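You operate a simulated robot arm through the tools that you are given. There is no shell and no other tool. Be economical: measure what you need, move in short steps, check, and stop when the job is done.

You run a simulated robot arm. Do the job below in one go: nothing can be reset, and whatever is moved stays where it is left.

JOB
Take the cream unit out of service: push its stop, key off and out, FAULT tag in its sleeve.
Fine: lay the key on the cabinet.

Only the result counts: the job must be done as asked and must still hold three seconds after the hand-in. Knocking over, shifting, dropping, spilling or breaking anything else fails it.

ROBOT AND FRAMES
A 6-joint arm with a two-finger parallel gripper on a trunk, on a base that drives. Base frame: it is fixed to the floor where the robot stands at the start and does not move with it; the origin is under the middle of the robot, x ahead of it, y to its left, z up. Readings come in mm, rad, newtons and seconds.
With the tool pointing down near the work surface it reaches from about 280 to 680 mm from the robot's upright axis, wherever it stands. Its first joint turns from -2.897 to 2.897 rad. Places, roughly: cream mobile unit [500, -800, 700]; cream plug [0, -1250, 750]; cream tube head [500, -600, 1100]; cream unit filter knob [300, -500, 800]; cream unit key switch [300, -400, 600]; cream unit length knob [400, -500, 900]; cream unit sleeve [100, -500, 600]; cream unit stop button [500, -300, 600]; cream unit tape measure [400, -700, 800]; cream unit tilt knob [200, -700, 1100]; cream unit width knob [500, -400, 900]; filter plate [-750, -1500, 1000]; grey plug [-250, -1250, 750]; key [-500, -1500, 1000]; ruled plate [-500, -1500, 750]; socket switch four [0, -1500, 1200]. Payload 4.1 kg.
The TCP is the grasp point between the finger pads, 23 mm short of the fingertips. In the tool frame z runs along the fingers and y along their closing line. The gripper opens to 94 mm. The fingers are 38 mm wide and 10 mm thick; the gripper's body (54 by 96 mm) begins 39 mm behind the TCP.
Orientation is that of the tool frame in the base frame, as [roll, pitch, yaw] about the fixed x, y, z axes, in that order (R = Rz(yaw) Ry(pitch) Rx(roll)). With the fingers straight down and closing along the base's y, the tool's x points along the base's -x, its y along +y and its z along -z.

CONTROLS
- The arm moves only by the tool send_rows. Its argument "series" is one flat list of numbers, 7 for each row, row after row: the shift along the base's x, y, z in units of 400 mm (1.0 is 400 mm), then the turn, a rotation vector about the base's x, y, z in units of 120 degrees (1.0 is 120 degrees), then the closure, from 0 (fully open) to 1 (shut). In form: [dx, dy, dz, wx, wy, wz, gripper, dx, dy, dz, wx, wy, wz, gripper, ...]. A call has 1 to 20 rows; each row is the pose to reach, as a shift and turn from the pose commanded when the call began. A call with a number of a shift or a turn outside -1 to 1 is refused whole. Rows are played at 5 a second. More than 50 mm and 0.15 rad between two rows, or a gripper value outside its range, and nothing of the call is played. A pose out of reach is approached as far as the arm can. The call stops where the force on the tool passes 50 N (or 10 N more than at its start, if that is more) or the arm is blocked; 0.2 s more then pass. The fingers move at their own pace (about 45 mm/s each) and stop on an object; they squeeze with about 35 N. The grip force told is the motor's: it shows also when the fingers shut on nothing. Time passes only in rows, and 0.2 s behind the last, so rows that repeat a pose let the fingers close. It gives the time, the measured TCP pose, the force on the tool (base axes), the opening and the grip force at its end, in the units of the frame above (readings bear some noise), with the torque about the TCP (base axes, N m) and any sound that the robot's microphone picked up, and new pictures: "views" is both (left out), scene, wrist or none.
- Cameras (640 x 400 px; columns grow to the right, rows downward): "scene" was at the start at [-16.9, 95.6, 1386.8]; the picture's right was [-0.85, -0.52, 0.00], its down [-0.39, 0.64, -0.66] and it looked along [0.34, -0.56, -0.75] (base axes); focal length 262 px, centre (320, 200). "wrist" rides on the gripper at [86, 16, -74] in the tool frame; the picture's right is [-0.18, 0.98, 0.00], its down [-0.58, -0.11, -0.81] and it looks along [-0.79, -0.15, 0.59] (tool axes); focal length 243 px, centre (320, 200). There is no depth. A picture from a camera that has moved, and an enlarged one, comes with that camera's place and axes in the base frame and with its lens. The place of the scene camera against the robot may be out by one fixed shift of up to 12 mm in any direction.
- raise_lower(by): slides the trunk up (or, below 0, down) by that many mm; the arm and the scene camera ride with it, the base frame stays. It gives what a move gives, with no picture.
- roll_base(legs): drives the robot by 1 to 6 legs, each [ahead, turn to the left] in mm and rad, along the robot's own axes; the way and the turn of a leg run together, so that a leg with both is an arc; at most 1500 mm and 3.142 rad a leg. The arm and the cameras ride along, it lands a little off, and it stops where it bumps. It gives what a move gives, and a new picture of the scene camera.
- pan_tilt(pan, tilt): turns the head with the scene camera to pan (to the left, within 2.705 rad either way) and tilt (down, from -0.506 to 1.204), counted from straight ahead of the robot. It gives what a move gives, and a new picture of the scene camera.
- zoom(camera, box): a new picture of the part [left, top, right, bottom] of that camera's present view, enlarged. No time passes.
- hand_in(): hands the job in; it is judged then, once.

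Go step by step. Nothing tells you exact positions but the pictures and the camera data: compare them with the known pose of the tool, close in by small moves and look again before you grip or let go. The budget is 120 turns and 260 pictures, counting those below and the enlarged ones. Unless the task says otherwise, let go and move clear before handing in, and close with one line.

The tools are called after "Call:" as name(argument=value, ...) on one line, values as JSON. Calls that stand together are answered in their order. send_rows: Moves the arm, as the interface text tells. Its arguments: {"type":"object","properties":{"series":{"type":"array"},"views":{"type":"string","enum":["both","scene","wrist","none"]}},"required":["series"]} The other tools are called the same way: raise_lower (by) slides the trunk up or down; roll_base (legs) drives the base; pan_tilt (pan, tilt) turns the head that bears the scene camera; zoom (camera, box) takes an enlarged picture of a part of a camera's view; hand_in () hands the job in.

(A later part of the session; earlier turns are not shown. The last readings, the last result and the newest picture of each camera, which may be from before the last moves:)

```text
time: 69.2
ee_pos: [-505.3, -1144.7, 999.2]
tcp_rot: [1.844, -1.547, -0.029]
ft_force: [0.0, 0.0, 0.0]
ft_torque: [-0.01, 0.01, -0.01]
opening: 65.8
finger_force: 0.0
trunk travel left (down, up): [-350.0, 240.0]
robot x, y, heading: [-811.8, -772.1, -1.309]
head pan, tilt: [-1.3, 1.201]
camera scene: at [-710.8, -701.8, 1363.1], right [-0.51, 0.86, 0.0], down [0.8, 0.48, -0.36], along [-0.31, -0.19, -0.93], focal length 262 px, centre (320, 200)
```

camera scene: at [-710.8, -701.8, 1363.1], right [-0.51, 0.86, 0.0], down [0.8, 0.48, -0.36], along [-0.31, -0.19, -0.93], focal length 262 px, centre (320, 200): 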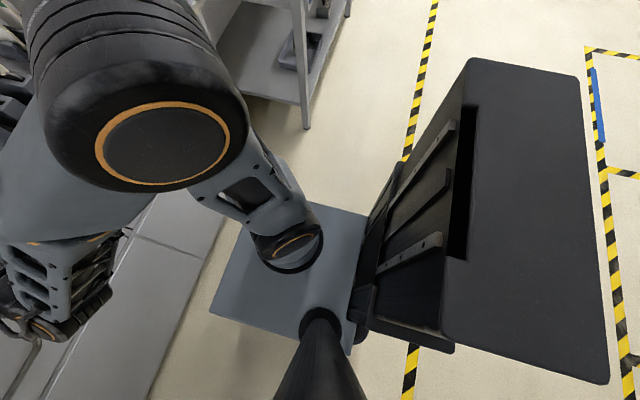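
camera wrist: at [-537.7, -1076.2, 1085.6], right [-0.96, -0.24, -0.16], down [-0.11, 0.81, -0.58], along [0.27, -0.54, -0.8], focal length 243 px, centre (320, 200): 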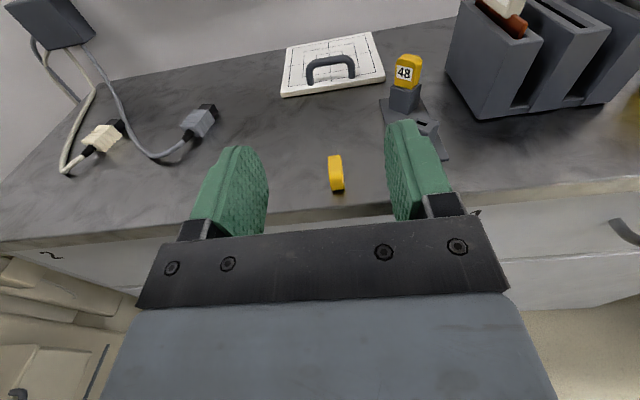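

The base plate reaches only about 212 mm ahead of the axis, so I can get close. I'll raise the trunk 200 mm so the arm clears everything on the cabinet, then drive to stand square in front of the tag.

Call:
raise_lower(by=200)

Call:
roll_base(legs=[[0, -0.951], [332, 0], [0, 0.951]])

Call:
pan_tilt(pan=0.0, tilt=0.8)

```text
time: 71.3
ee_pos: [-504.5, -1144.1, 1200.1]
tcp_rot: [1.846, -1.548, -0.028]
ft_force: [-0.2, 0.5, 0.2]
ft_torque: [-0.03, -0.01, 0.02]
opening: 65.9
finger_force: 0.1
trunk travel left (down, up): [-550.0, 40.0]
robot x, y, heading: [-810.7, -772.7, -1.305]
head pan, tilt: [-1.3, 1.201]
```

```text
time: 78.4
ee_pos: [-715.6, -1402.3, 1199.9]
tcp_rot: [1.84, -1.546, -0.022]
ft_force: [-0.2, 0.2, 0.1]
ft_torque: [-0.01, 0.03, 0.02]
opening: 65.8
finger_force: 0.1
trunk travel left (down, up): [-550.0, 40.0]
robot x, y, heading: [-1019.4, -1025.4, -1.3]
head pan, tilt: [-1.3, 1.201]
camera scene: at [-922.0, -959.9, 1563.1], right [-0.51, 0.86, 0.0], down [0.8, 0.48, -0.36], along [-0.31, -0.19, -0.93], focal length 262 px, centre (320, 200)
```

scene: 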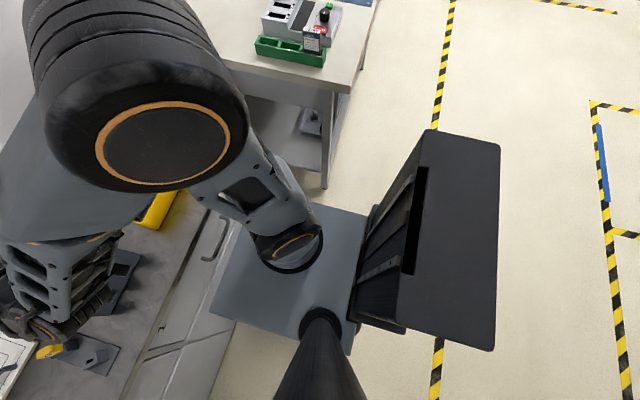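

```text
time: 79.9
ee_pos: [-716.3, -1402.5, 1199.3]
tcp_rot: [1.844, -1.546, -0.024]
ft_force: [-0.2, 0.4, 0.2]
ft_torque: [0.01, 0.0, -0.05]
opening: 65.9
finger_force: 0.1
trunk travel left (down, up): [-550.0, 40.0]
robot x, y, heading: [-1019.1, -1028.9, -1.301]
head pan, tilt: [0.0, 0.799]
camera scene: at [-852.8, -1009.2, 1590.8], right [-0.96, -0.26, 0.0], down [-0.19, 0.69, -0.7], along [0.18, -0.67, -0.72], focal length 262 px, centre (320, 200)
```

scene: 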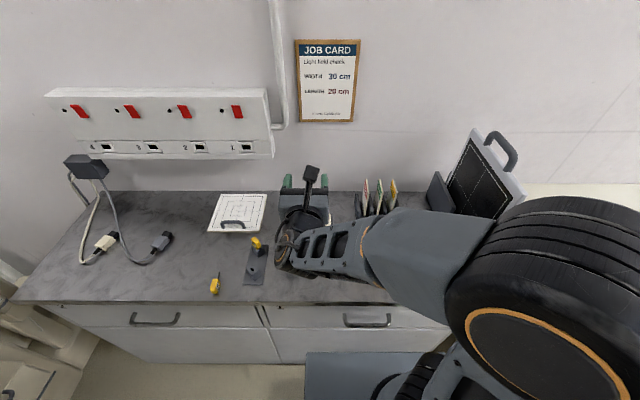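

All clear. Now I'll turn the tool to point down with the fingers closing front-to-back (along d), moving partway to the tag at height.

Call:
send_rows(series=[-0.01, -0.015, -0.003, 0.0444, -0.0253, -0.0361, 0.2, -0.02, -0.031, -0.006, 0.0887, -0.0506, -0.0722, 0.2, -0.03, -0.046, -0.009, 0.1331, -0.0759, -0.1083, 0.2, -0.04, -0.061, -0.013, 0.1774, -0.1012, -0.1444, 0.2, -0.05, -0.077, -0.016, 0.2218, -0.1265, -0.1804, 0.2, -0.06, -0.092, -0.019, 0.2661, -0.1518, -0.2165, 0.1, -0.07, -0.107, -0.022, 0.3105, -0.1771, -0.2526, 0.1, -0.08, -0.123, -0.025, 0.3548, -0.2024, -0.2887, 0, -0.09, -0.138, -0.028, 0.3992, -0.2276, -0.3248, 0, -0.1, -0.153, -0.031, 0.4435, -0.2529, -0.3609, 0, -0.11, -0.168, -0.034, 0.4879, -0.2782, -0.397, 0, -0.12, -0.184, -0.038, 0.5322, -0.3035, -0.4331, 0, -0.13, -0.199, -0.041, 0.5766, -0.3288, -0.4691, 0, -0.14, -0.214, -0.044, 0.6209, -0.3541, -0.5052, 0, -0.15, -0.23, -0.047, 0.6653, -0.3794, -0.5413, 0, -0.16, -0.245, -0.05, 0.7096, -0.4047, -0.5774, 0])

```text
time: 83.3
ee_pos: [-780.9, -1501.1, 1180.1]
tcp_rot: [3.121, 0.008, -2.851]
ft_force: [0.2, -0.6, 0.7]
ft_torque: [-0.03, 0.01, -0.01]
opening: 94.0
finger_force: 0.1
trunk travel left (down, up): [-550.0, 40.0]
robot x, y, heading: [-1023.5, -1027.2, -1.299]
head pan, tilt: [0.0, 0.799]
camera scene: at [-852.9, -1009.6, 1590.9], right [-0.96, -0.26, 0.0], down [-0.19, 0.69, -0.7], along [0.18, -0.67, -0.72], focal length 262 px, centre (320, 200)
camera wrist: at [-868.9, -1511.7, 1251.8], right [-0.1, 0.99, 0.02], down [0.59, 0.04, 0.81], along [0.8, 0.1, -0.59], focal length 243 px, centre (320, 200)
```

scene: 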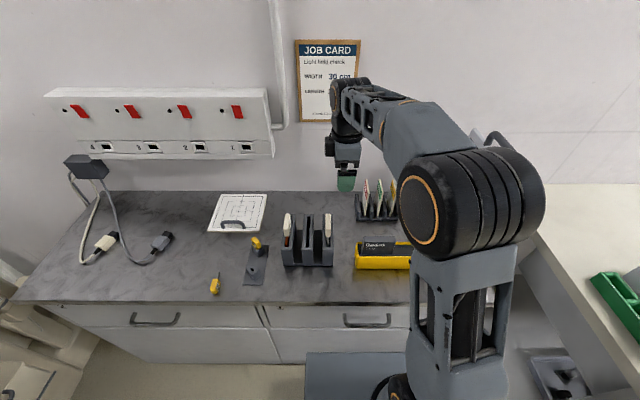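
wrist: 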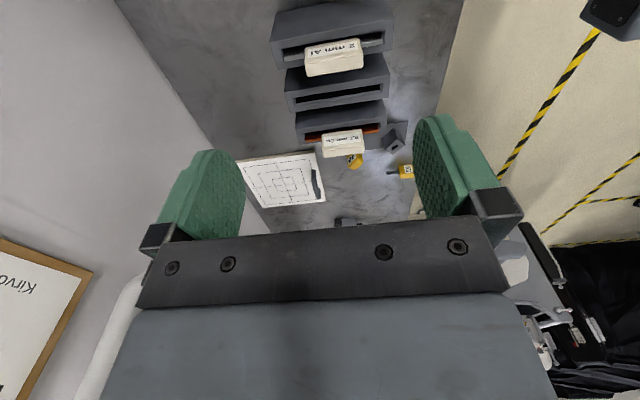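

Now move over the tag at a safe height and look.

Call:
send_rows(series=[-0.024, -0.085, -0.03, 0, 0, 0, 0, -0.048, -0.17, -0.06, 0, 0, 0, 0, -0.072, -0.255, -0.09, 0, 0, 0, 0, -0.096, -0.34, -0.12, 0, 0, 0, 0, -0.12, -0.425, -0.15, 0, 0, 0, 0, -0.143, -0.507, -0.19, 0, 0, 0, 0])

Call:
zoom(camera="scene", box=[310, 120, 430, 230])

```text
time: 84.7
ee_pos: [-841.1, -1692.6, 1100.4]
tcp_rot: [3.121, 0.006, -2.853]
ft_force: [0.0, 0.2, 0.1]
ft_torque: [-0.06, 0.0, 0.03]
opening: 93.7
finger_force: 0.1
out of reach, approached as far as the arm can: row 6
trunk travel left (down, up): [-550.0, 40.0]
robot x, y, heading: [-1017.6, -1029.9, -1.306]
head pan, tilt: [0.0, 0.799]
camera scene: at [-853.3, -1008.6, 1591.0], right [-0.96, -0.26, 0.0], down [-0.19, 0.69, -0.7], along [0.18, -0.67, -0.72], focal length 262 px, centre (320, 200)
camera wrist: at [-929.7, -1703.1, 1172.6], right [-0.1, 0.99, 0.02], down [0.59, 0.04, 0.81], along [0.8, 0.1, -0.59], focal length 243 px, centre (320, 200)
```

scene: 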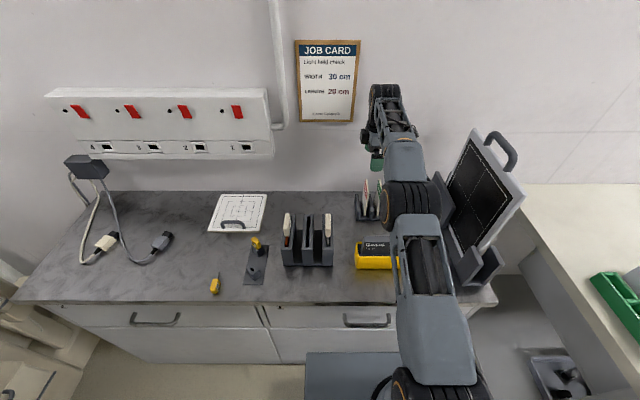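
wrist: 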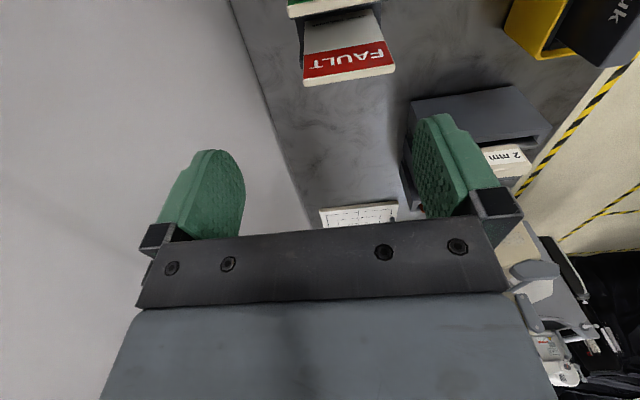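

```text
3.64 times, centred on (370, 175) of scene
camera zoom: at [-853.3, -1008.6, 1591.0], right [-0.96, -0.26, 0.0], down [-0.19, 0.69, -0.7], along [0.18, -0.67, -0.72], focal length 952 px, centre (138, 291)
```

zoom: 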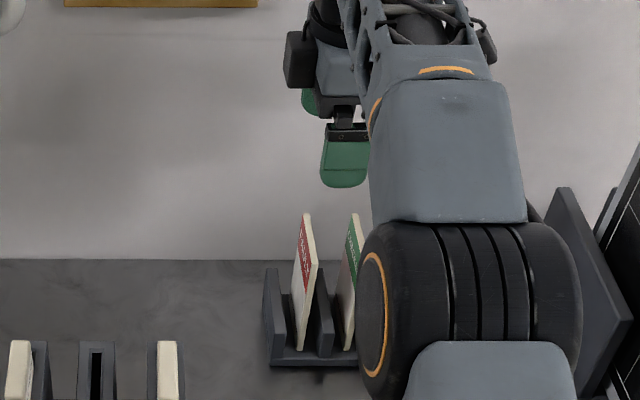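

Triangulated: the tag's top edge runs from (-848.5,-1636) to (-832,-1701) at z≈997.5, 67 mm wide. I'll raise the trunk 40 mm to keep the elbow high, then hover over the tag with a 10° tilt.

Call:
raise_lower(by=38)

Call:
send_rows(series=[-0.01, 0.017, -0.05, 0.0055, -0.0418, -0.0095, 0, -0.02, 0.034, -0.1, 0.0111, -0.0835, -0.019, 0, -0.031, 0.0515, -0.18, 0.0111, -0.0835, -0.019, 0])

```text
time: 85.5
ee_pos: [-840.3, -1692.4, 1137.2]
tcp_rot: [3.122, 0.007, -2.85]
ft_force: [-0.1, 0.1, -1.3]
ft_torque: [0.01, 0.01, 0.0]
opening: 93.9
finger_force: 0.1
trunk travel left (down, up): [-588.0, 2.0]
robot x, y, heading: [-1020.4, -1030.5, -1.306]
head pan, tilt: [0.0, 0.799]
```

```text
time: 86.3
ee_pos: [-852.7, -1671.6, 1067.9]
tcp_rot: [-3.137, 0.186, -2.891]
ft_force: [-0.2, -0.9, 0.3]
ft_torque: [-0.01, 0.02, 0.02]
opening: 93.9
finger_force: 0.0
trunk travel left (down, up): [-588.0, 2.0]
robot x, y, heading: [-1021.8, -1030.1, -1.305]
head pan, tilt: [0.0, 0.799]
camera scene: at [-852.7, -1009.6, 1628.9], right [-0.96, -0.26, 0.0], down [-0.19, 0.69, -0.7], along [0.18, -0.67, -0.72], focal length 262 px, centre (320, 200)
camera wrist: at [-953.0, -1680.7, 1122.3], right [-0.07, 1.0, 0.03], down [0.44, 0.0, 0.9], along [0.9, 0.07, -0.44], focal length 243 px, centre (320, 200)
```

scene: 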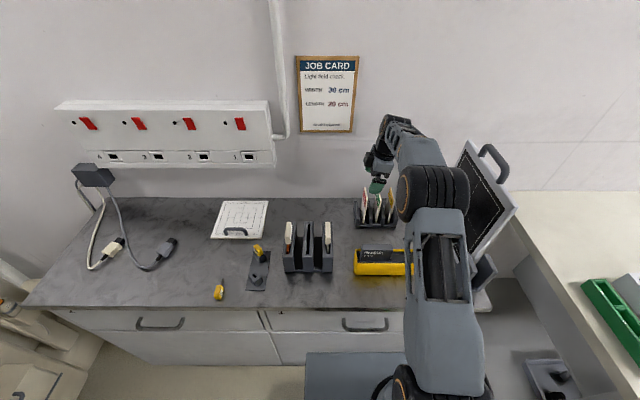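
wrist: 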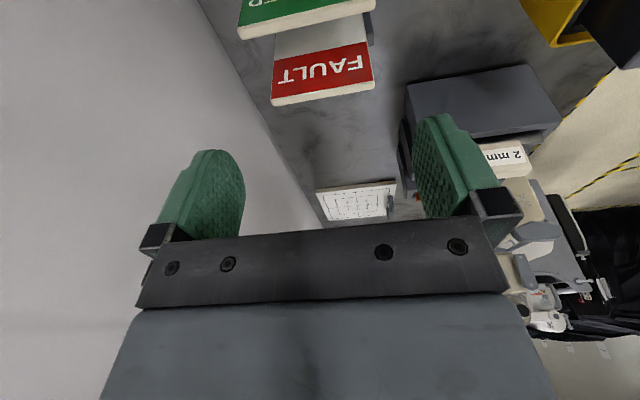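

Tag confirmed at about (-843,-1668.5). Descending 88 mm with the fingers straddling its edges.

Call:
send_rows(series=[-0.008, 0, -0.055, 0, 0, 0, 0, -0.009, -0.001, -0.11, 0, 0, 0, 0, -0.009, -0.001, -0.165, 0, 0, 0, 0, -0.009, -0.001, -0.22, 0, 0, 0, 0])

Call:
zoom(camera="scene", box=[330, 110, 490, 290])

```text
time: 87.3
ee_pos: [-855.2, -1673.1, 978.9]
tcp_rot: [-3.137, 0.182, -2.891]
ft_force: [0.2, 0.3, -0.4]
ft_torque: [-0.05, 0.02, -0.01]
opening: 94.0
finger_force: 0.0
trunk travel left (down, up): [-588.0, 2.0]
robot x, y, heading: [-1017.4, -1030.9, -1.305]
head pan, tilt: [0.0, 0.799]
camera scene: at [-852.8, -1009.5, 1628.9], right [-0.96, -0.26, 0.0], down [-0.19, 0.69, -0.7], along [0.18, -0.67, -0.72], focal length 262 px, centre (320, 200)
camera wrist: at [-955.9, -1681.5, 1033.8], right [-0.07, 1.0, 0.03], down [0.44, 0.0, 0.9], along [0.9, 0.07, -0.44], focal length 243 px, centre (320, 200)
```

scene: 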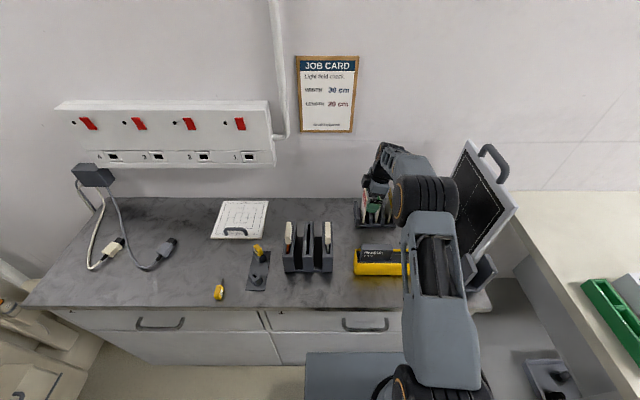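
wrist: 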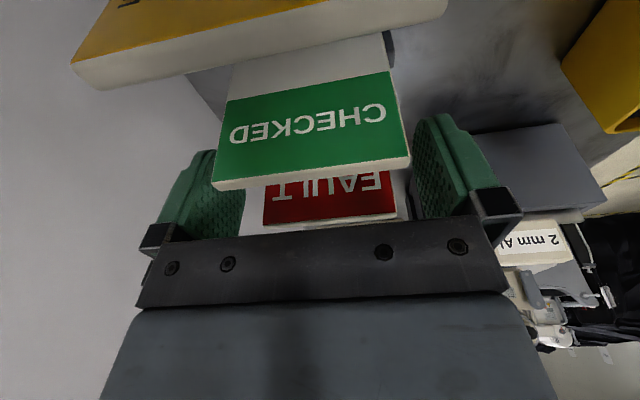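

```text
2.22 times, centred on (410, 200) of scene
camera zoom: at [-852.8, -1009.5, 1628.9], right [-0.96, -0.26, 0.0], down [-0.19, 0.69, -0.7], along [0.18, -0.67, -0.72], focal length 582 px, centre (120, 200)
```

zoom: 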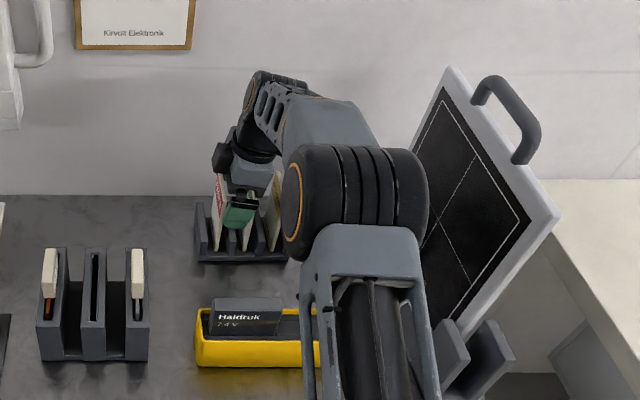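

The FAULT tag sits between the fingers. Closing on its edges.

Call:
send_rows(series=[0, 0, 0, 0, 0, 0, 0.15, 0, 0, 0, 0, 0, 0, 0.25, 0, 0, 0, 0, 0, 0, 0.4, 0, 0, 0, 0, 0, 0, 0.6, 0, 0, 0, 0, 0, 0, 0.6], views="wrist")

```text
time: 88.5
ee_pos: [-855.5, -1672.8, 978.8]
tcp_rot: [-3.134, 0.181, -2.891]
ft_force: [-0.5, 0.5, -0.3]
ft_torque: [0.01, 0.02, -0.03]
opening: 69.3
finger_force: 34.8
trunk travel left (down, up): [-588.0, 2.0]
robot x, y, heading: [-1020.6, -1029.3, -1.305]
head pan, tilt: [0.0, 0.799]
camera wrist: at [-956.0, -1681.4, 1034.3], right [-0.07, 1.0, 0.03], down [0.44, 0.0, 0.9], along [0.9, 0.07, -0.44], focal length 243 px, centre (320, 200)
```

wrist: 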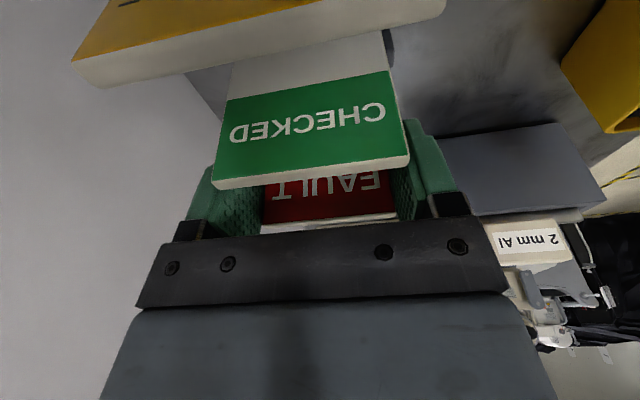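

Gripped at 69 mm. Lifting straight up.

Call:
send_rows(series=[0, 0, 0.05, 0, 0, 0, 1, 0, 0, 0.1, 0, 0, 0, 1, 0, 0, 0.2, 0, 0, 0, 1, 0, 0, 0.3, 0, 0, 0, 1, 0, 0, 0.4, 0, 0, 0, 1])

```text
time: 89.7
ee_pos: [-856.5, -1673.3, 1138.8]
tcp_rot: [-3.135, 0.181, -2.888]
ft_force: [-0.4, 0.4, 0.2]
ft_torque: [0.0, 0.01, -0.03]
opening: 69.3
finger_force: 35.4
trunk travel left (down, up): [-588.0, 2.0]
robot x, y, heading: [-1021.8, -1030.0, -1.304]
head pan, tilt: [0.0, 0.799]
camera scene: at [-852.9, -1009.1, 1628.8], right [-0.96, -0.26, 0.0], down [-0.19, 0.69, -0.7], along [0.18, -0.67, -0.72], focal length 262 px, centre (320, 200)
camera wrist: at [-956.5, -1680.7, 1194.5], right [-0.07, 1.0, 0.03], down [0.44, 0.0, 0.9], along [0.9, 0.07, -0.44], focal length 243 px, centre (320, 200)
```

scene: 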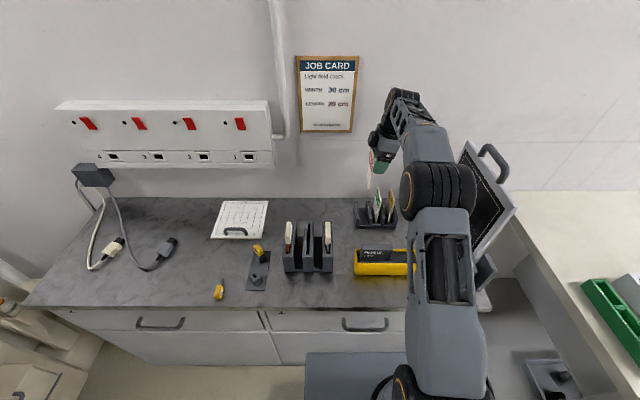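
wrist: 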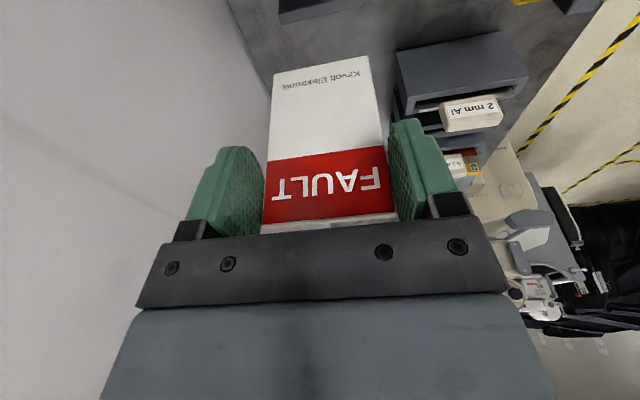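

The tag is held straight. I'll draw it back towards the robot, then reverse away from the cabinet.

Call:
send_rows(series=[-0.026, 0.097, 0.03, 0, 0, 0, 1, -0.053, 0.193, 0.05, 0, 0, 0, 1, -0.079, 0.29, 0.07, 0, 0, 0, 1, -0.106, 0.386, 0.07, 0, 0, 0, 1, -0.132, 0.483, 0.07, 0, 0, 0, 1, -0.158, 0.58, 0.07, 0, 0, 0, 1], views="wrist")

Call:
roll_base(legs=[[-450, 0]])

```text
time: 91.1
ee_pos: [-918.9, -1440.0, 1165.8]
tcp_rot: [-3.134, 0.182, -2.888]
ft_force: [-0.2, -0.4, -0.7]
ft_torque: [0.03, 0.0, -0.04]
opening: 69.3
finger_force: 35.2
trunk travel left (down, up): [-588.0, 2.0]
robot x, y, heading: [-1020.0, -1030.4, -1.308]
head pan, tilt: [0.0, 0.799]
camera wrist: at [-1019.9, -1447.7, 1221.8], right [-0.07, 1.0, 0.03], down [0.44, 0.01, 0.9], along [0.9, 0.07, -0.44], focal length 243 px, centre (320, 200)
```

wrist: 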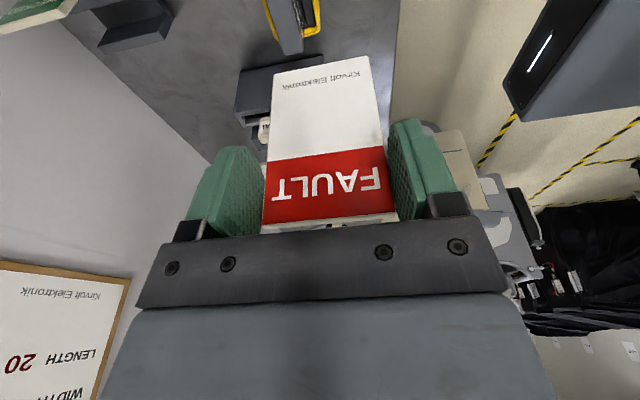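

```text
time: 93.8
ee_pos: [-1038.9, -1004.4, 1165.9]
tcp_rot: [-3.136, 0.181, -2.892]
ft_force: [0.4, 0.7, -0.4]
ft_torque: [-0.02, 0.02, 0.04]
opening: 69.0
finger_force: 35.0
trunk travel left (down, up): [-588.0, 2.0]
robot x, y, heading: [-1137.0, -594.1, -1.309]
head pan, tilt: [0.0, 0.799]
camera scene: at [-971.2, -572.9, 1628.9], right [-0.97, -0.26, 0.0], down [-0.19, 0.69, -0.7], along [0.18, -0.67, -0.72], focal length 262 px, centre (320, 200)
```

scene: 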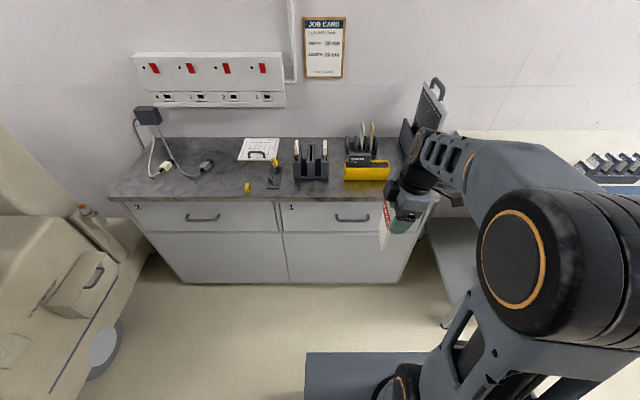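

I'll reverse a bit more for tower clearance, then turn and drive to a point in front of the unit's right side, and turn back to face along d.

Call:
roll_base(legs=[[-250, 0], [0, 1.858], [1056, 0], [0, -1.858]])

Call:
pan_tilt(pan=0.35, tilt=0.85)

```text
time: 109.6
ee_pos: [-214.5, -211.8, 1166.4]
tcp_rot: [-3.138, 0.182, -2.898]
ft_force: [-0.8, 0.0, -0.7]
ft_torque: [0.0, 0.01, 0.04]
opening: 69.3
finger_force: 35.2
trunk travel left (down, up): [-588.0, 2.0]
robot x, y, heading: [-309.7, 199.6, -1.316]
head pan, tilt: [0.0, 0.799]
camera scene: at [-143.2, 218.3, 1628.9], right [-0.97, -0.26, 0.0], down [-0.18, 0.69, -0.7], along [0.18, -0.67, -0.72], focal length 262 px, centre (320, 200)
```

scene: 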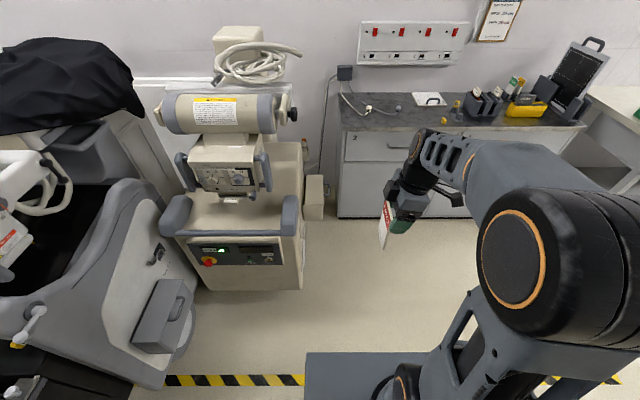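

```text
time: 110.4
ee_pos: [-213.4, -212.3, 1166.2]
tcp_rot: [-3.137, 0.181, -2.898]
ft_force: [-0.4, 0.5, 0.0]
ft_torque: [0.01, -0.04, 0.0]
opening: 69.0
finger_force: 34.6
trunk travel left (down, up): [-588.0, 2.0]
robot x, y, heading: [-316.3, 200.9, -1.313]
head pan, tilt: [0.351, 0.85]
camera scene: at [-119.1, 232.1, 1624.8], right [-0.82, -0.57, 0.0], down [-0.43, 0.62, -0.66], along [0.38, -0.54, -0.75], focal length 262 px, centre (320, 200)
```

scene: 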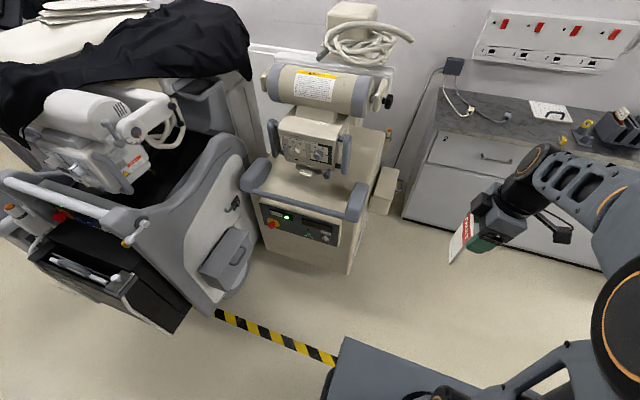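

Heading is right. I'll drive 400 mm ahead, beside the unit with clearance, and look at its side with the wrist camera.

Call:
roll_base(legs=[[400, 0]])

Call:
raise_lower(by=-230)

Call:
pan_tilt(pan=0.7, tilt=0.9)

Call:
send_rows(series=[0, 0, 0, 0, 0, 0, 1], views="wrist")

```text
time: 112.9
ee_pos: [-111.2, -596.9, 1165.3]
tcp_rot: [-3.136, 0.182, -2.897]
ft_force: [0.3, 0.7, 0.2]
ft_torque: [0.04, -0.03, 0.03]
opening: 69.0
finger_force: 35.0
trunk travel left (down, up): [-588.0, 2.0]
robot x, y, heading: [-210.8, -181.5, -1.309]
head pan, tilt: [0.351, 0.85]
camera scene: at [-17.3, -153.0, 1624.8], right [-0.82, -0.57, 0.0], down [-0.43, 0.62, -0.66], along [0.38, -0.54, -0.75], focal length 262 px, centre (320, 200)
```

scene: 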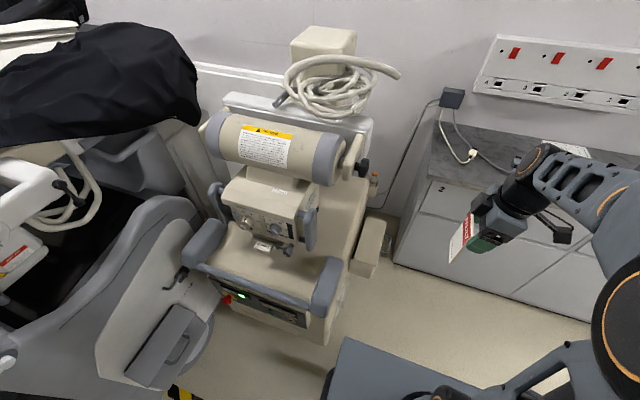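

```text
time: 115.3
ee_pos: [-113.5, -597.3, 936.1]
tcp_rot: [-3.137, 0.18, -2.897]
ft_force: [-0.2, 0.0, -0.6]
ft_torque: [-0.04, 0.02, -0.01]
opening: 69.1
finger_force: 35.1
trunk travel left (down, up): [-358.0, 232.0]
robot x, y, heading: [-210.0, -183.7, -1.317]
head pan, tilt: [0.351, 0.85]
```

```text
time: 116.1
ee_pos: [-111.4, -596.5, 935.4]
tcp_rot: [-3.136, 0.183, -2.898]
ft_force: [-0.6, -0.1, 0.4]
ft_torque: [0.02, 0.01, 0.04]
opening: 69.1
finger_force: 35.2
trunk travel left (down, up): [-358.0, 232.0]
robot x, y, heading: [-211.5, -183.5, -1.314]
head pan, tilt: [0.7, 0.901]
camera scene: at [-0.5, -131.7, 1390.9], right [-0.58, -0.82, 0.0], down [-0.64, 0.45, -0.62], along [0.51, -0.36, -0.78], focal length 262 px, centre (320, 200)
```

scene: 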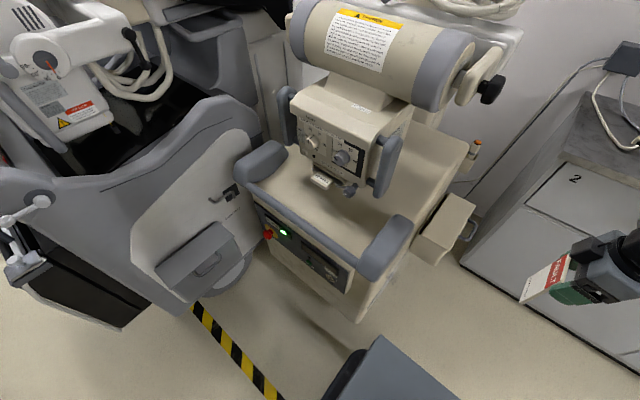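

```text
time: 116.5
ee_pos: [-112.0, -597.1, 935.2]
tcp_rot: [-3.136, 0.182, -2.897]
ft_force: [-0.8, -1.1, -0.3]
ft_torque: [-0.03, 0.01, -0.04]
opening: 69.0
finger_force: 34.9
trunk travel left (down, up): [-358.0, 232.0]
robot x, y, heading: [-208.7, -183.1, -1.311]
head pan, tilt: [0.7, 0.901]
camera wrist: at [-212.3, -604.4, 991.4], right [-0.06, 1.0, 0.03], down [0.44, 0.0, 0.9], along [0.9, 0.07, -0.44], focal length 243 px, centre (320, 200)
```

wrist: 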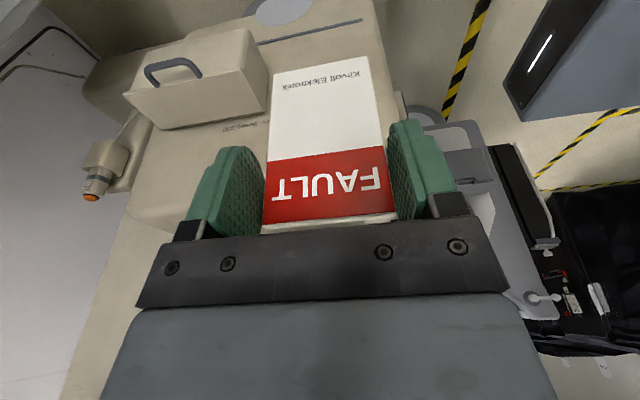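

The held tag hides the sleeve. I'll shift the tool towards the robot by 100 mm and lower it to view the sleeve beside the tag.

Call:
send_rows(series=[-0.02, 0.08, -0.09, 0, 0, 0, 1, -0.04, 0.16, -0.18, 0, 0, 0, 1, -0.062, 0.245, -0.27, 0, 0, 0, 1, -0.062, 0.245, -0.37, 0, 0, 0, 1], views="wrist")

Call:
zoom(camera="wrist", box=[120, 0, 440, 200])

```text
refused: row 3 steps farther than a row can; nothing moved
```

```text
2.00 times, centred on (280, 100) of wrist
camera zoom: at [-212.3, -604.4, 991.4], right [-0.06, 1.0, 0.03], down [0.44, 0.0, 0.9], along [0.9, 0.07, -0.44], focal length 485 px, centre (400, 400)
```

zoom: 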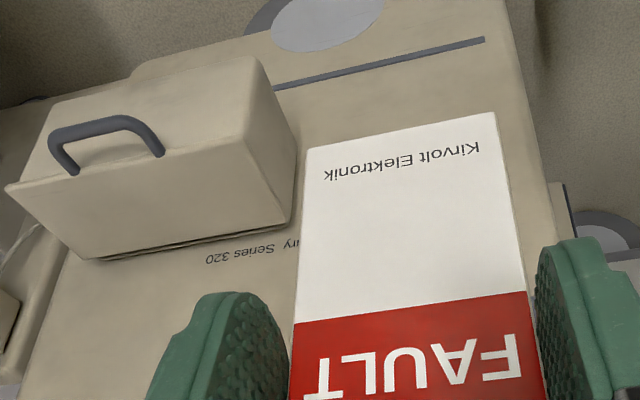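

Call:
send_rows(series=[-0.02, 0.07, -0.09, 0, 0, 0, 1, -0.04, 0.14, -0.18, 0, 0, 0, 1, -0.06, 0.21, -0.27, 0, 0, 0, 1, -0.062, 0.245, -0.37, 0, 0, 0, 1], views="wrist")

Call:
zoom(camera="wrist", box=[120, 0, 440, 200])

```text
time: 117.5
ee_pos: [-136.8, -499.0, 787.7]
tcp_rot: [-3.136, 0.182, -2.898]
ft_force: [-0.2, 0.4, -0.5]
ft_torque: [-0.02, 0.03, -0.01]
opening: 69.2
finger_force: 35.1
trunk travel left (down, up): [-358.0, 232.0]
robot x, y, heading: [-211.8, -188.0, -1.31]
head pan, tilt: [0.7, 0.901]
camera wrist: at [-237.8, -506.5, 843.2], right [-0.06, 1.0, 0.03], down [0.44, 0.0, 0.9], along [0.9, 0.07, -0.44], focal length 243 px, centre (320, 200)
```

wrist: 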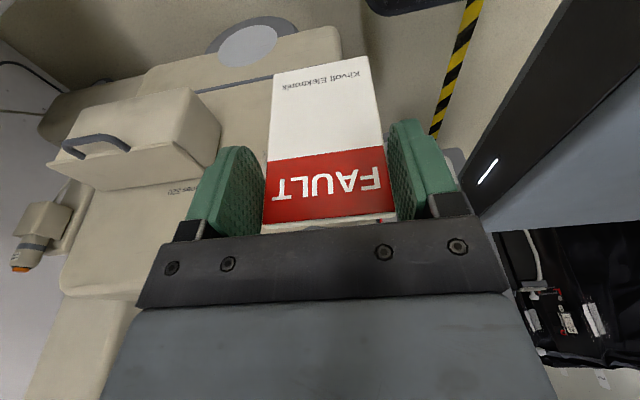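

```text
2.00 times, centred on (280, 100) of wrist
camera zoom: at [-237.8, -506.5, 843.2], right [-0.06, 1.0, 0.03], down [0.44, 0.0, 0.9], along [0.9, 0.07, -0.44], focal length 485 px, centre (400, 400)
```

zoom: 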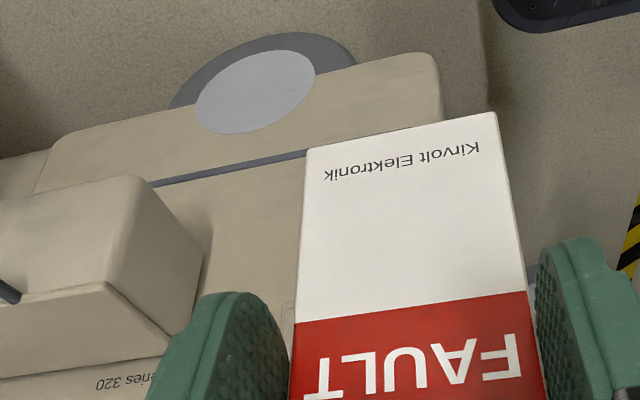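

Still hidden. Moving the other way (deeper along the unit) so the sleeve shows on the right of the tag.

Call:
send_rows(series=[0.029, -0.116, 0, 0, 0, 0, 1, 0.058, -0.232, 0, 0, 0, 0, 1, 0.087, -0.348, 0, 0, 0, 0, 1, 0.116, -0.464, 0, 0, 0, 0, 1, 0.145, -0.58, 0, 0, 0, 0, 1], views="wrist")

Call:
zoom(camera="wrist", box=[360, 0, 600, 150])

```text
time: 118.7
ee_pos: [-79.8, -730.8, 788.4]
tcp_rot: [-3.138, 0.184, -2.899]
ft_force: [0.8, 0.2, 0.7]
ft_torque: [0.01, 0.03, 0.02]
opening: 68.9
finger_force: 34.9
trunk travel left (down, up): [-358.0, 232.0]
robot x, y, heading: [-212.2, -187.0, -1.311]
head pan, tilt: [0.7, 0.901]
camera wrist: at [-179.9, -737.7, 844.1], right [-0.06, 1.0, 0.03], down [0.44, 0.0, 0.9], along [0.9, 0.07, -0.44], focal length 243 px, centre (320, 200)
```

wrist: 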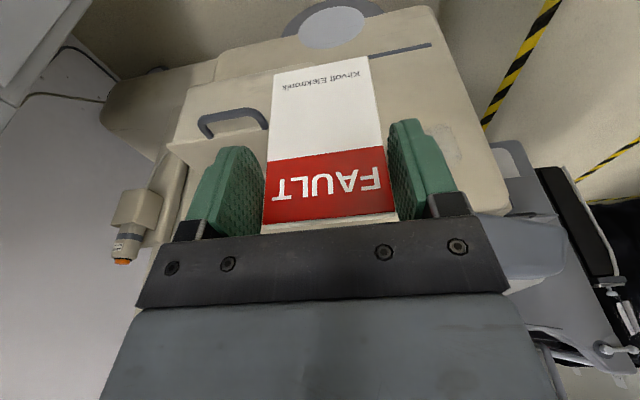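

```text
2.67 times, centred on (480, 75) of wrist
camera zoom: at [-179.9, -737.7, 844.1], right [-0.06, 1.0, 0.03], down [0.44, 0.0, 0.9], along [0.9, 0.07, -0.44], focal length 647 px, centre (-107, 533)
```

zoom: 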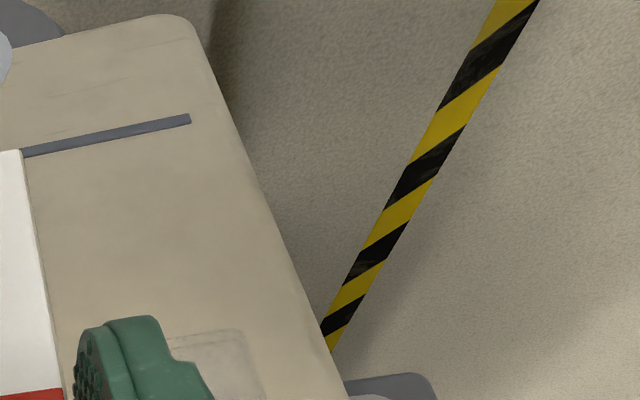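

Call:
zoom(camera="wrist", box=[400, 110, 500, 200])

Call:
send_rows(series=[0.02, -0.08, -0.05, 0, 0, 0, 1, 0.035, -0.14, -0.12, 0, 0, 0, 1], views="wrist")

Call:
zoom(camera="wrist", box=[400, 60, 560, 200])

```text
4.44 times, centred on (450, 155) of wrist
camera zoom: at [-179.9, -737.7, 844.1], right [-0.06, 1.0, 0.03], down [0.44, 0.0, 0.9], along [0.9, 0.07, -0.44], focal length 1078 px, centre (-258, 400)
```

zoom: 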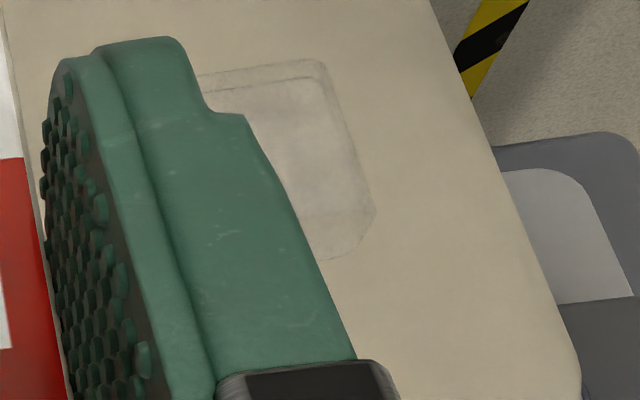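

```text
time: 119.3
ee_pos: [-64.8, -787.5, 741.4]
tcp_rot: [-3.137, 0.181, -2.898]
ft_force: [0.6, 0.8, -0.5]
ft_torque: [-0.02, 0.02, 0.03]
opening: 68.9
finger_force: 35.0
trunk travel left (down, up): [-358.0, 232.0]
robot x, y, heading: [-212.3, -186.2, -1.313]
head pan, tilt: [0.7, 0.901]
camera wrist: at [-165.4, -794.4, 796.2], right [-0.06, 1.0, 0.03], down [0.44, 0.0, 0.9], along [0.9, 0.07, -0.44], focal length 243 px, centre (320, 200)
```

wrist: 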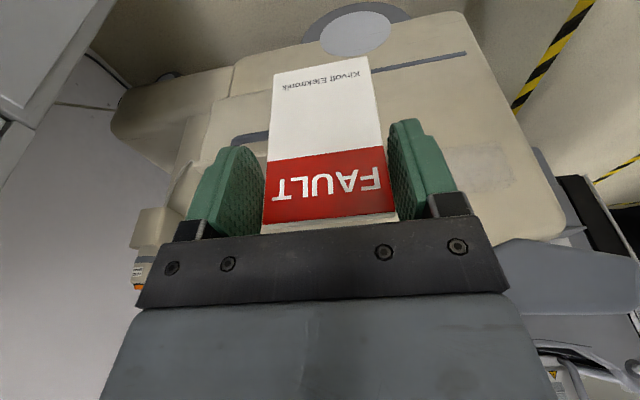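

```text
2.86 times, centred on (480, 130) of wrist
camera zoom: at [-165.4, -794.4, 796.2], right [-0.06, 1.0, 0.03], down [0.44, 0.0, 0.9], along [0.9, 0.07, -0.44], focal length 693 px, centre (-137, 400)
```

zoom: 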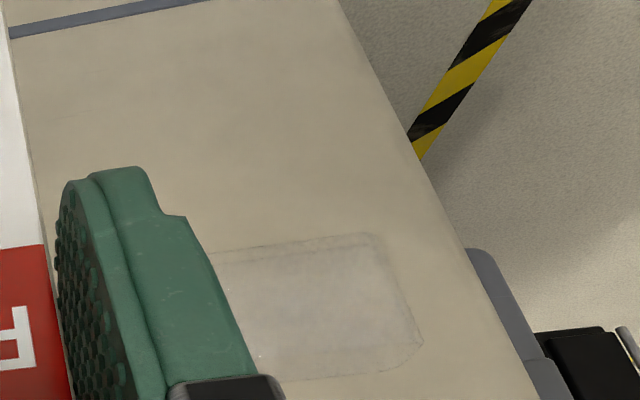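

The sleeve is found: front edge near w≈511 and z from about 570 to about 635, close against the side wall. I'll move the tag in line with it, 60 mm off the wall and above the sleeve's mouth.

Call:
send_rows(series=[-0.025, 0.1, 0.04, 0, 0, 0, 1, -0.05, 0.2, 0.08, 0, 0, 0, 1, -0.08, 0.31, 0.115, 0, 0, 0, 1, -0.1, 0.4, 0.115, 0, 0, 0, 1, -0.115, 0.453, 0.115, 0, 0, 0, 1, -0.005, 0.481, 0.115, 0, 0, 0, 1, 0.105, 0.509, 0.115, 0, 0, 0, 1, 0.215, 0.537, 0.115, 0, 0, 0, 1, 0.3265, 0.565, 0.115, 0, 0, 0, 1])

Call:
zoom(camera="wrist", box=[200, 0, 440, 150])

Call:
zoom(camera="scene", box=[330, 150, 530, 320])

```text
time: 121.3
ee_pos: [64.2, -561.2, 786.3]
tcp_rot: [-3.135, 0.182, -2.898]
ft_force: [0.0, -0.2, 0.1]
ft_torque: [-0.03, 0.0, -0.02]
opening: 68.8
finger_force: 34.8
trunk travel left (down, up): [-358.0, 232.0]
robot x, y, heading: [-209.9, -183.8, -1.313]
head pan, tilt: [0.7, 0.901]
camera scene: at [-0.5, -131.6, 1390.9], right [-0.57, -0.82, 0.0], down [-0.64, 0.45, -0.62], along [0.51, -0.36, -0.78], focal length 262 px, centre (320, 200)
camera wrist: at [-34.9, -568.3, 841.5], right [-0.06, 1.0, 0.03], down [0.44, 0.0, 0.9], along [0.9, 0.07, -0.44], focal length 243 px, centre (320, 200)
```

scene: 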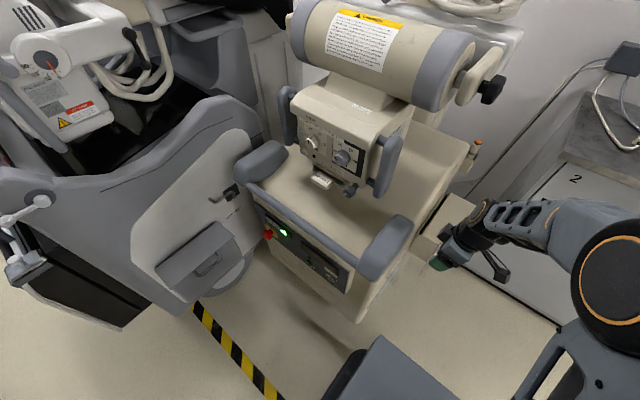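
wrist: 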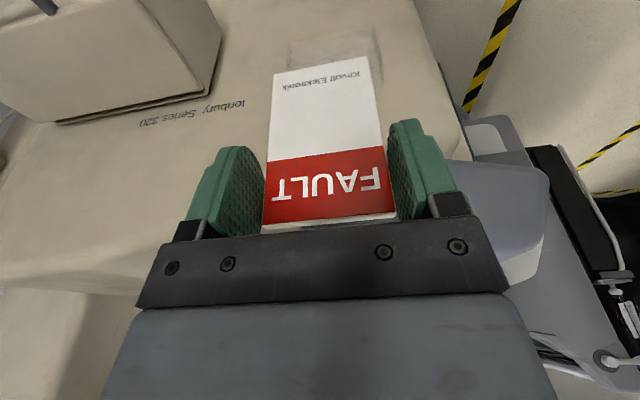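

```text
2.67 times, centred on (320, 75) of wrist
camera zoom: at [-34.9, -568.3, 841.5], right [-0.06, 1.0, 0.03], down [0.44, 0.0, 0.9], along [0.9, 0.07, -0.44], focal length 647 px, centre (320, 533)
```

zoom: 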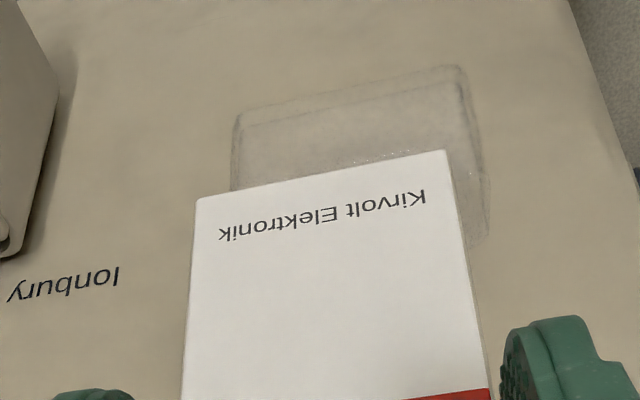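

```text
2.35 times, centred on (430, 235) of scene
camera zoom: at [-0.5, -131.6, 1390.9], right [-0.57, -0.82, 0.0], down [-0.64, 0.45, -0.62], along [0.51, -0.36, -0.78], focal length 616 px, centre (61, 118)
```

zoom: 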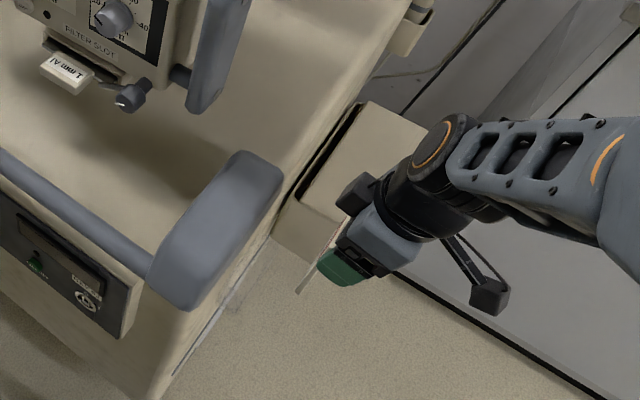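

Excellent view: the sleeve spans w 507–598, its outer face at q≈-15.5 and the wall at q≈-6, and the tag hangs with its bottom at z≈681. The slot is narrow, so I'll use the scene camera, which looks almost along the slot.

Call:
zoom(camera="scene", box=[370, 225, 466, 285])

Call:
zoom(camera="wrist", box=[270, 15, 400, 95])

```text
6.67 times, centred on (418, 255) of scene
camera zoom: at [-0.5, -131.6, 1390.9], right [-0.57, -0.82, 0.0], down [-0.64, 0.45, -0.62], along [0.51, -0.36, -0.78], focal length 1746 px, centre (-333, -167)
```

zoom: 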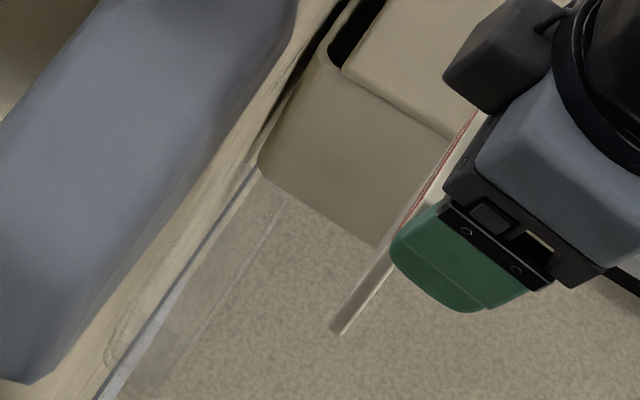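

```text
4.92 times, centred on (335, 55) of wrist
camera zoom: at [-34.9, -568.3, 841.5], right [-0.06, 1.0, 0.03], down [0.44, 0.0, 0.9], along [0.9, 0.07, -0.44], focal length 1194 px, centre (246, 914)
```

zoom: 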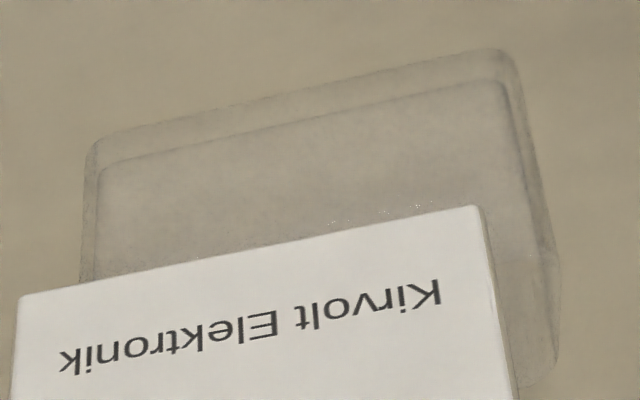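

Cross-checking with the wall lettering puts the wall at q≈+22, so the pocket between it and the outer sheet (q≈-15) is comfortably wide. I'll bring the tag over the pocket at q≈0, w≈552.

Call:
send_rows(series=[0.05, 0.02, 0.02, 0, 0, 0, 1, 0.1, 0.035, 0.02, 0, 0, 0, 1, 0.146, 0.055, 0.0, 0, 0, 0, 1])

Call:
zoom(camera="scene", box=[360, 225, 456, 285])

Call:
zoom(camera="wrist", box=[240, 15, 400, 115])

```text
time: 122.1
ee_pos: [124.6, -539.6, 785.1]
tcp_rot: [-3.135, 0.18, -2.9]
ft_force: [0.4, -0.3, 0.1]
ft_torque: [-0.03, 0.01, 0.0]
opening: 69.3
finger_force: 34.9
trunk travel left (down, up): [-358.0, 232.0]
robot x, y, heading: [-212.5, -184.8, -1.311]
head pan, tilt: [0.7, 0.901]
camera scene: at [-0.4, -131.6, 1390.9], right [-0.57, -0.82, 0.0], down [-0.64, 0.45, -0.62], along [0.51, -0.36, -0.78], focal length 262 px, centre (320, 200)
camera wrist: at [23.6, -546.4, 841.4], right [-0.06, 1.0, 0.03], down [0.44, 0.0, 0.9], along [0.9, 0.07, -0.44], focal length 243 px, centre (320, 200)
```

scene: 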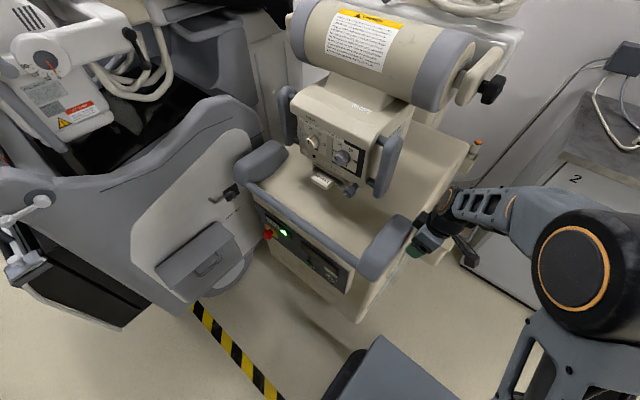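
wrist: 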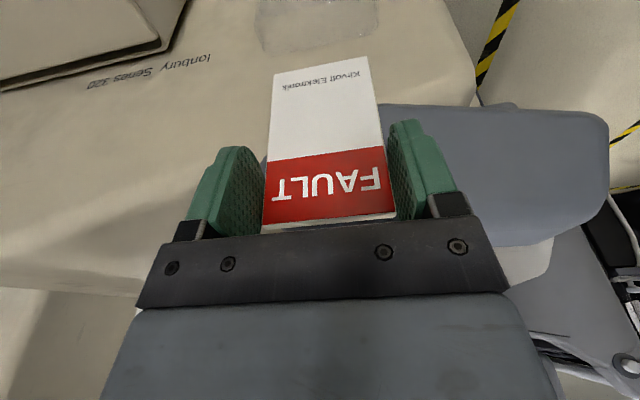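

```text
6.67 times, centred on (408, 255) of scene
camera zoom: at [-0.4, -131.6, 1390.9], right [-0.57, -0.82, 0.0], down [-0.64, 0.45, -0.62], along [0.51, -0.36, -0.78], focal length 1746 px, centre (-267, -167)
```

zoom: 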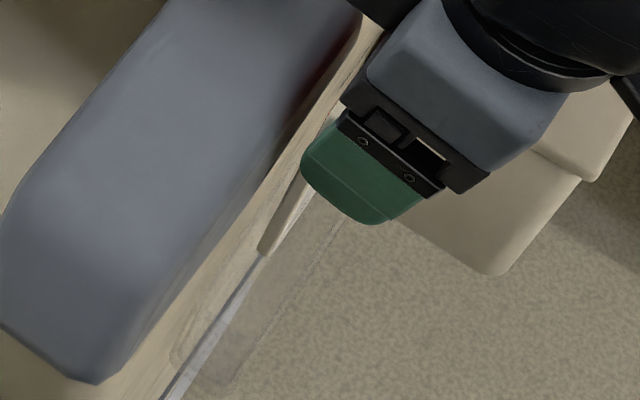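

```text
4.00 times, centred on (320, 65) of wrist
camera zoom: at [23.6, -546.4, 841.4], right [-0.06, 1.0, 0.03], down [0.44, 0.0, 0.9], along [0.9, 0.07, -0.44], focal length 970 px, centre (320, 740)
```

zoom: 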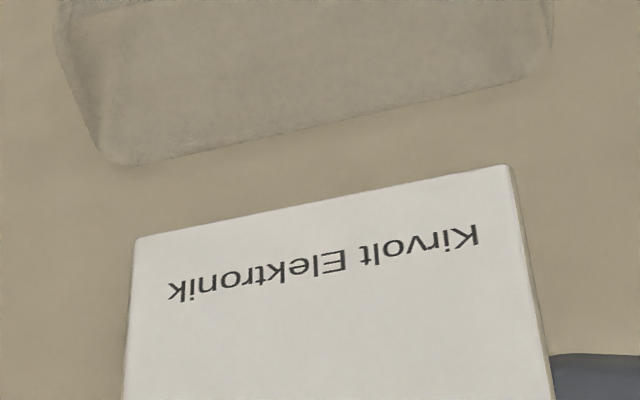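

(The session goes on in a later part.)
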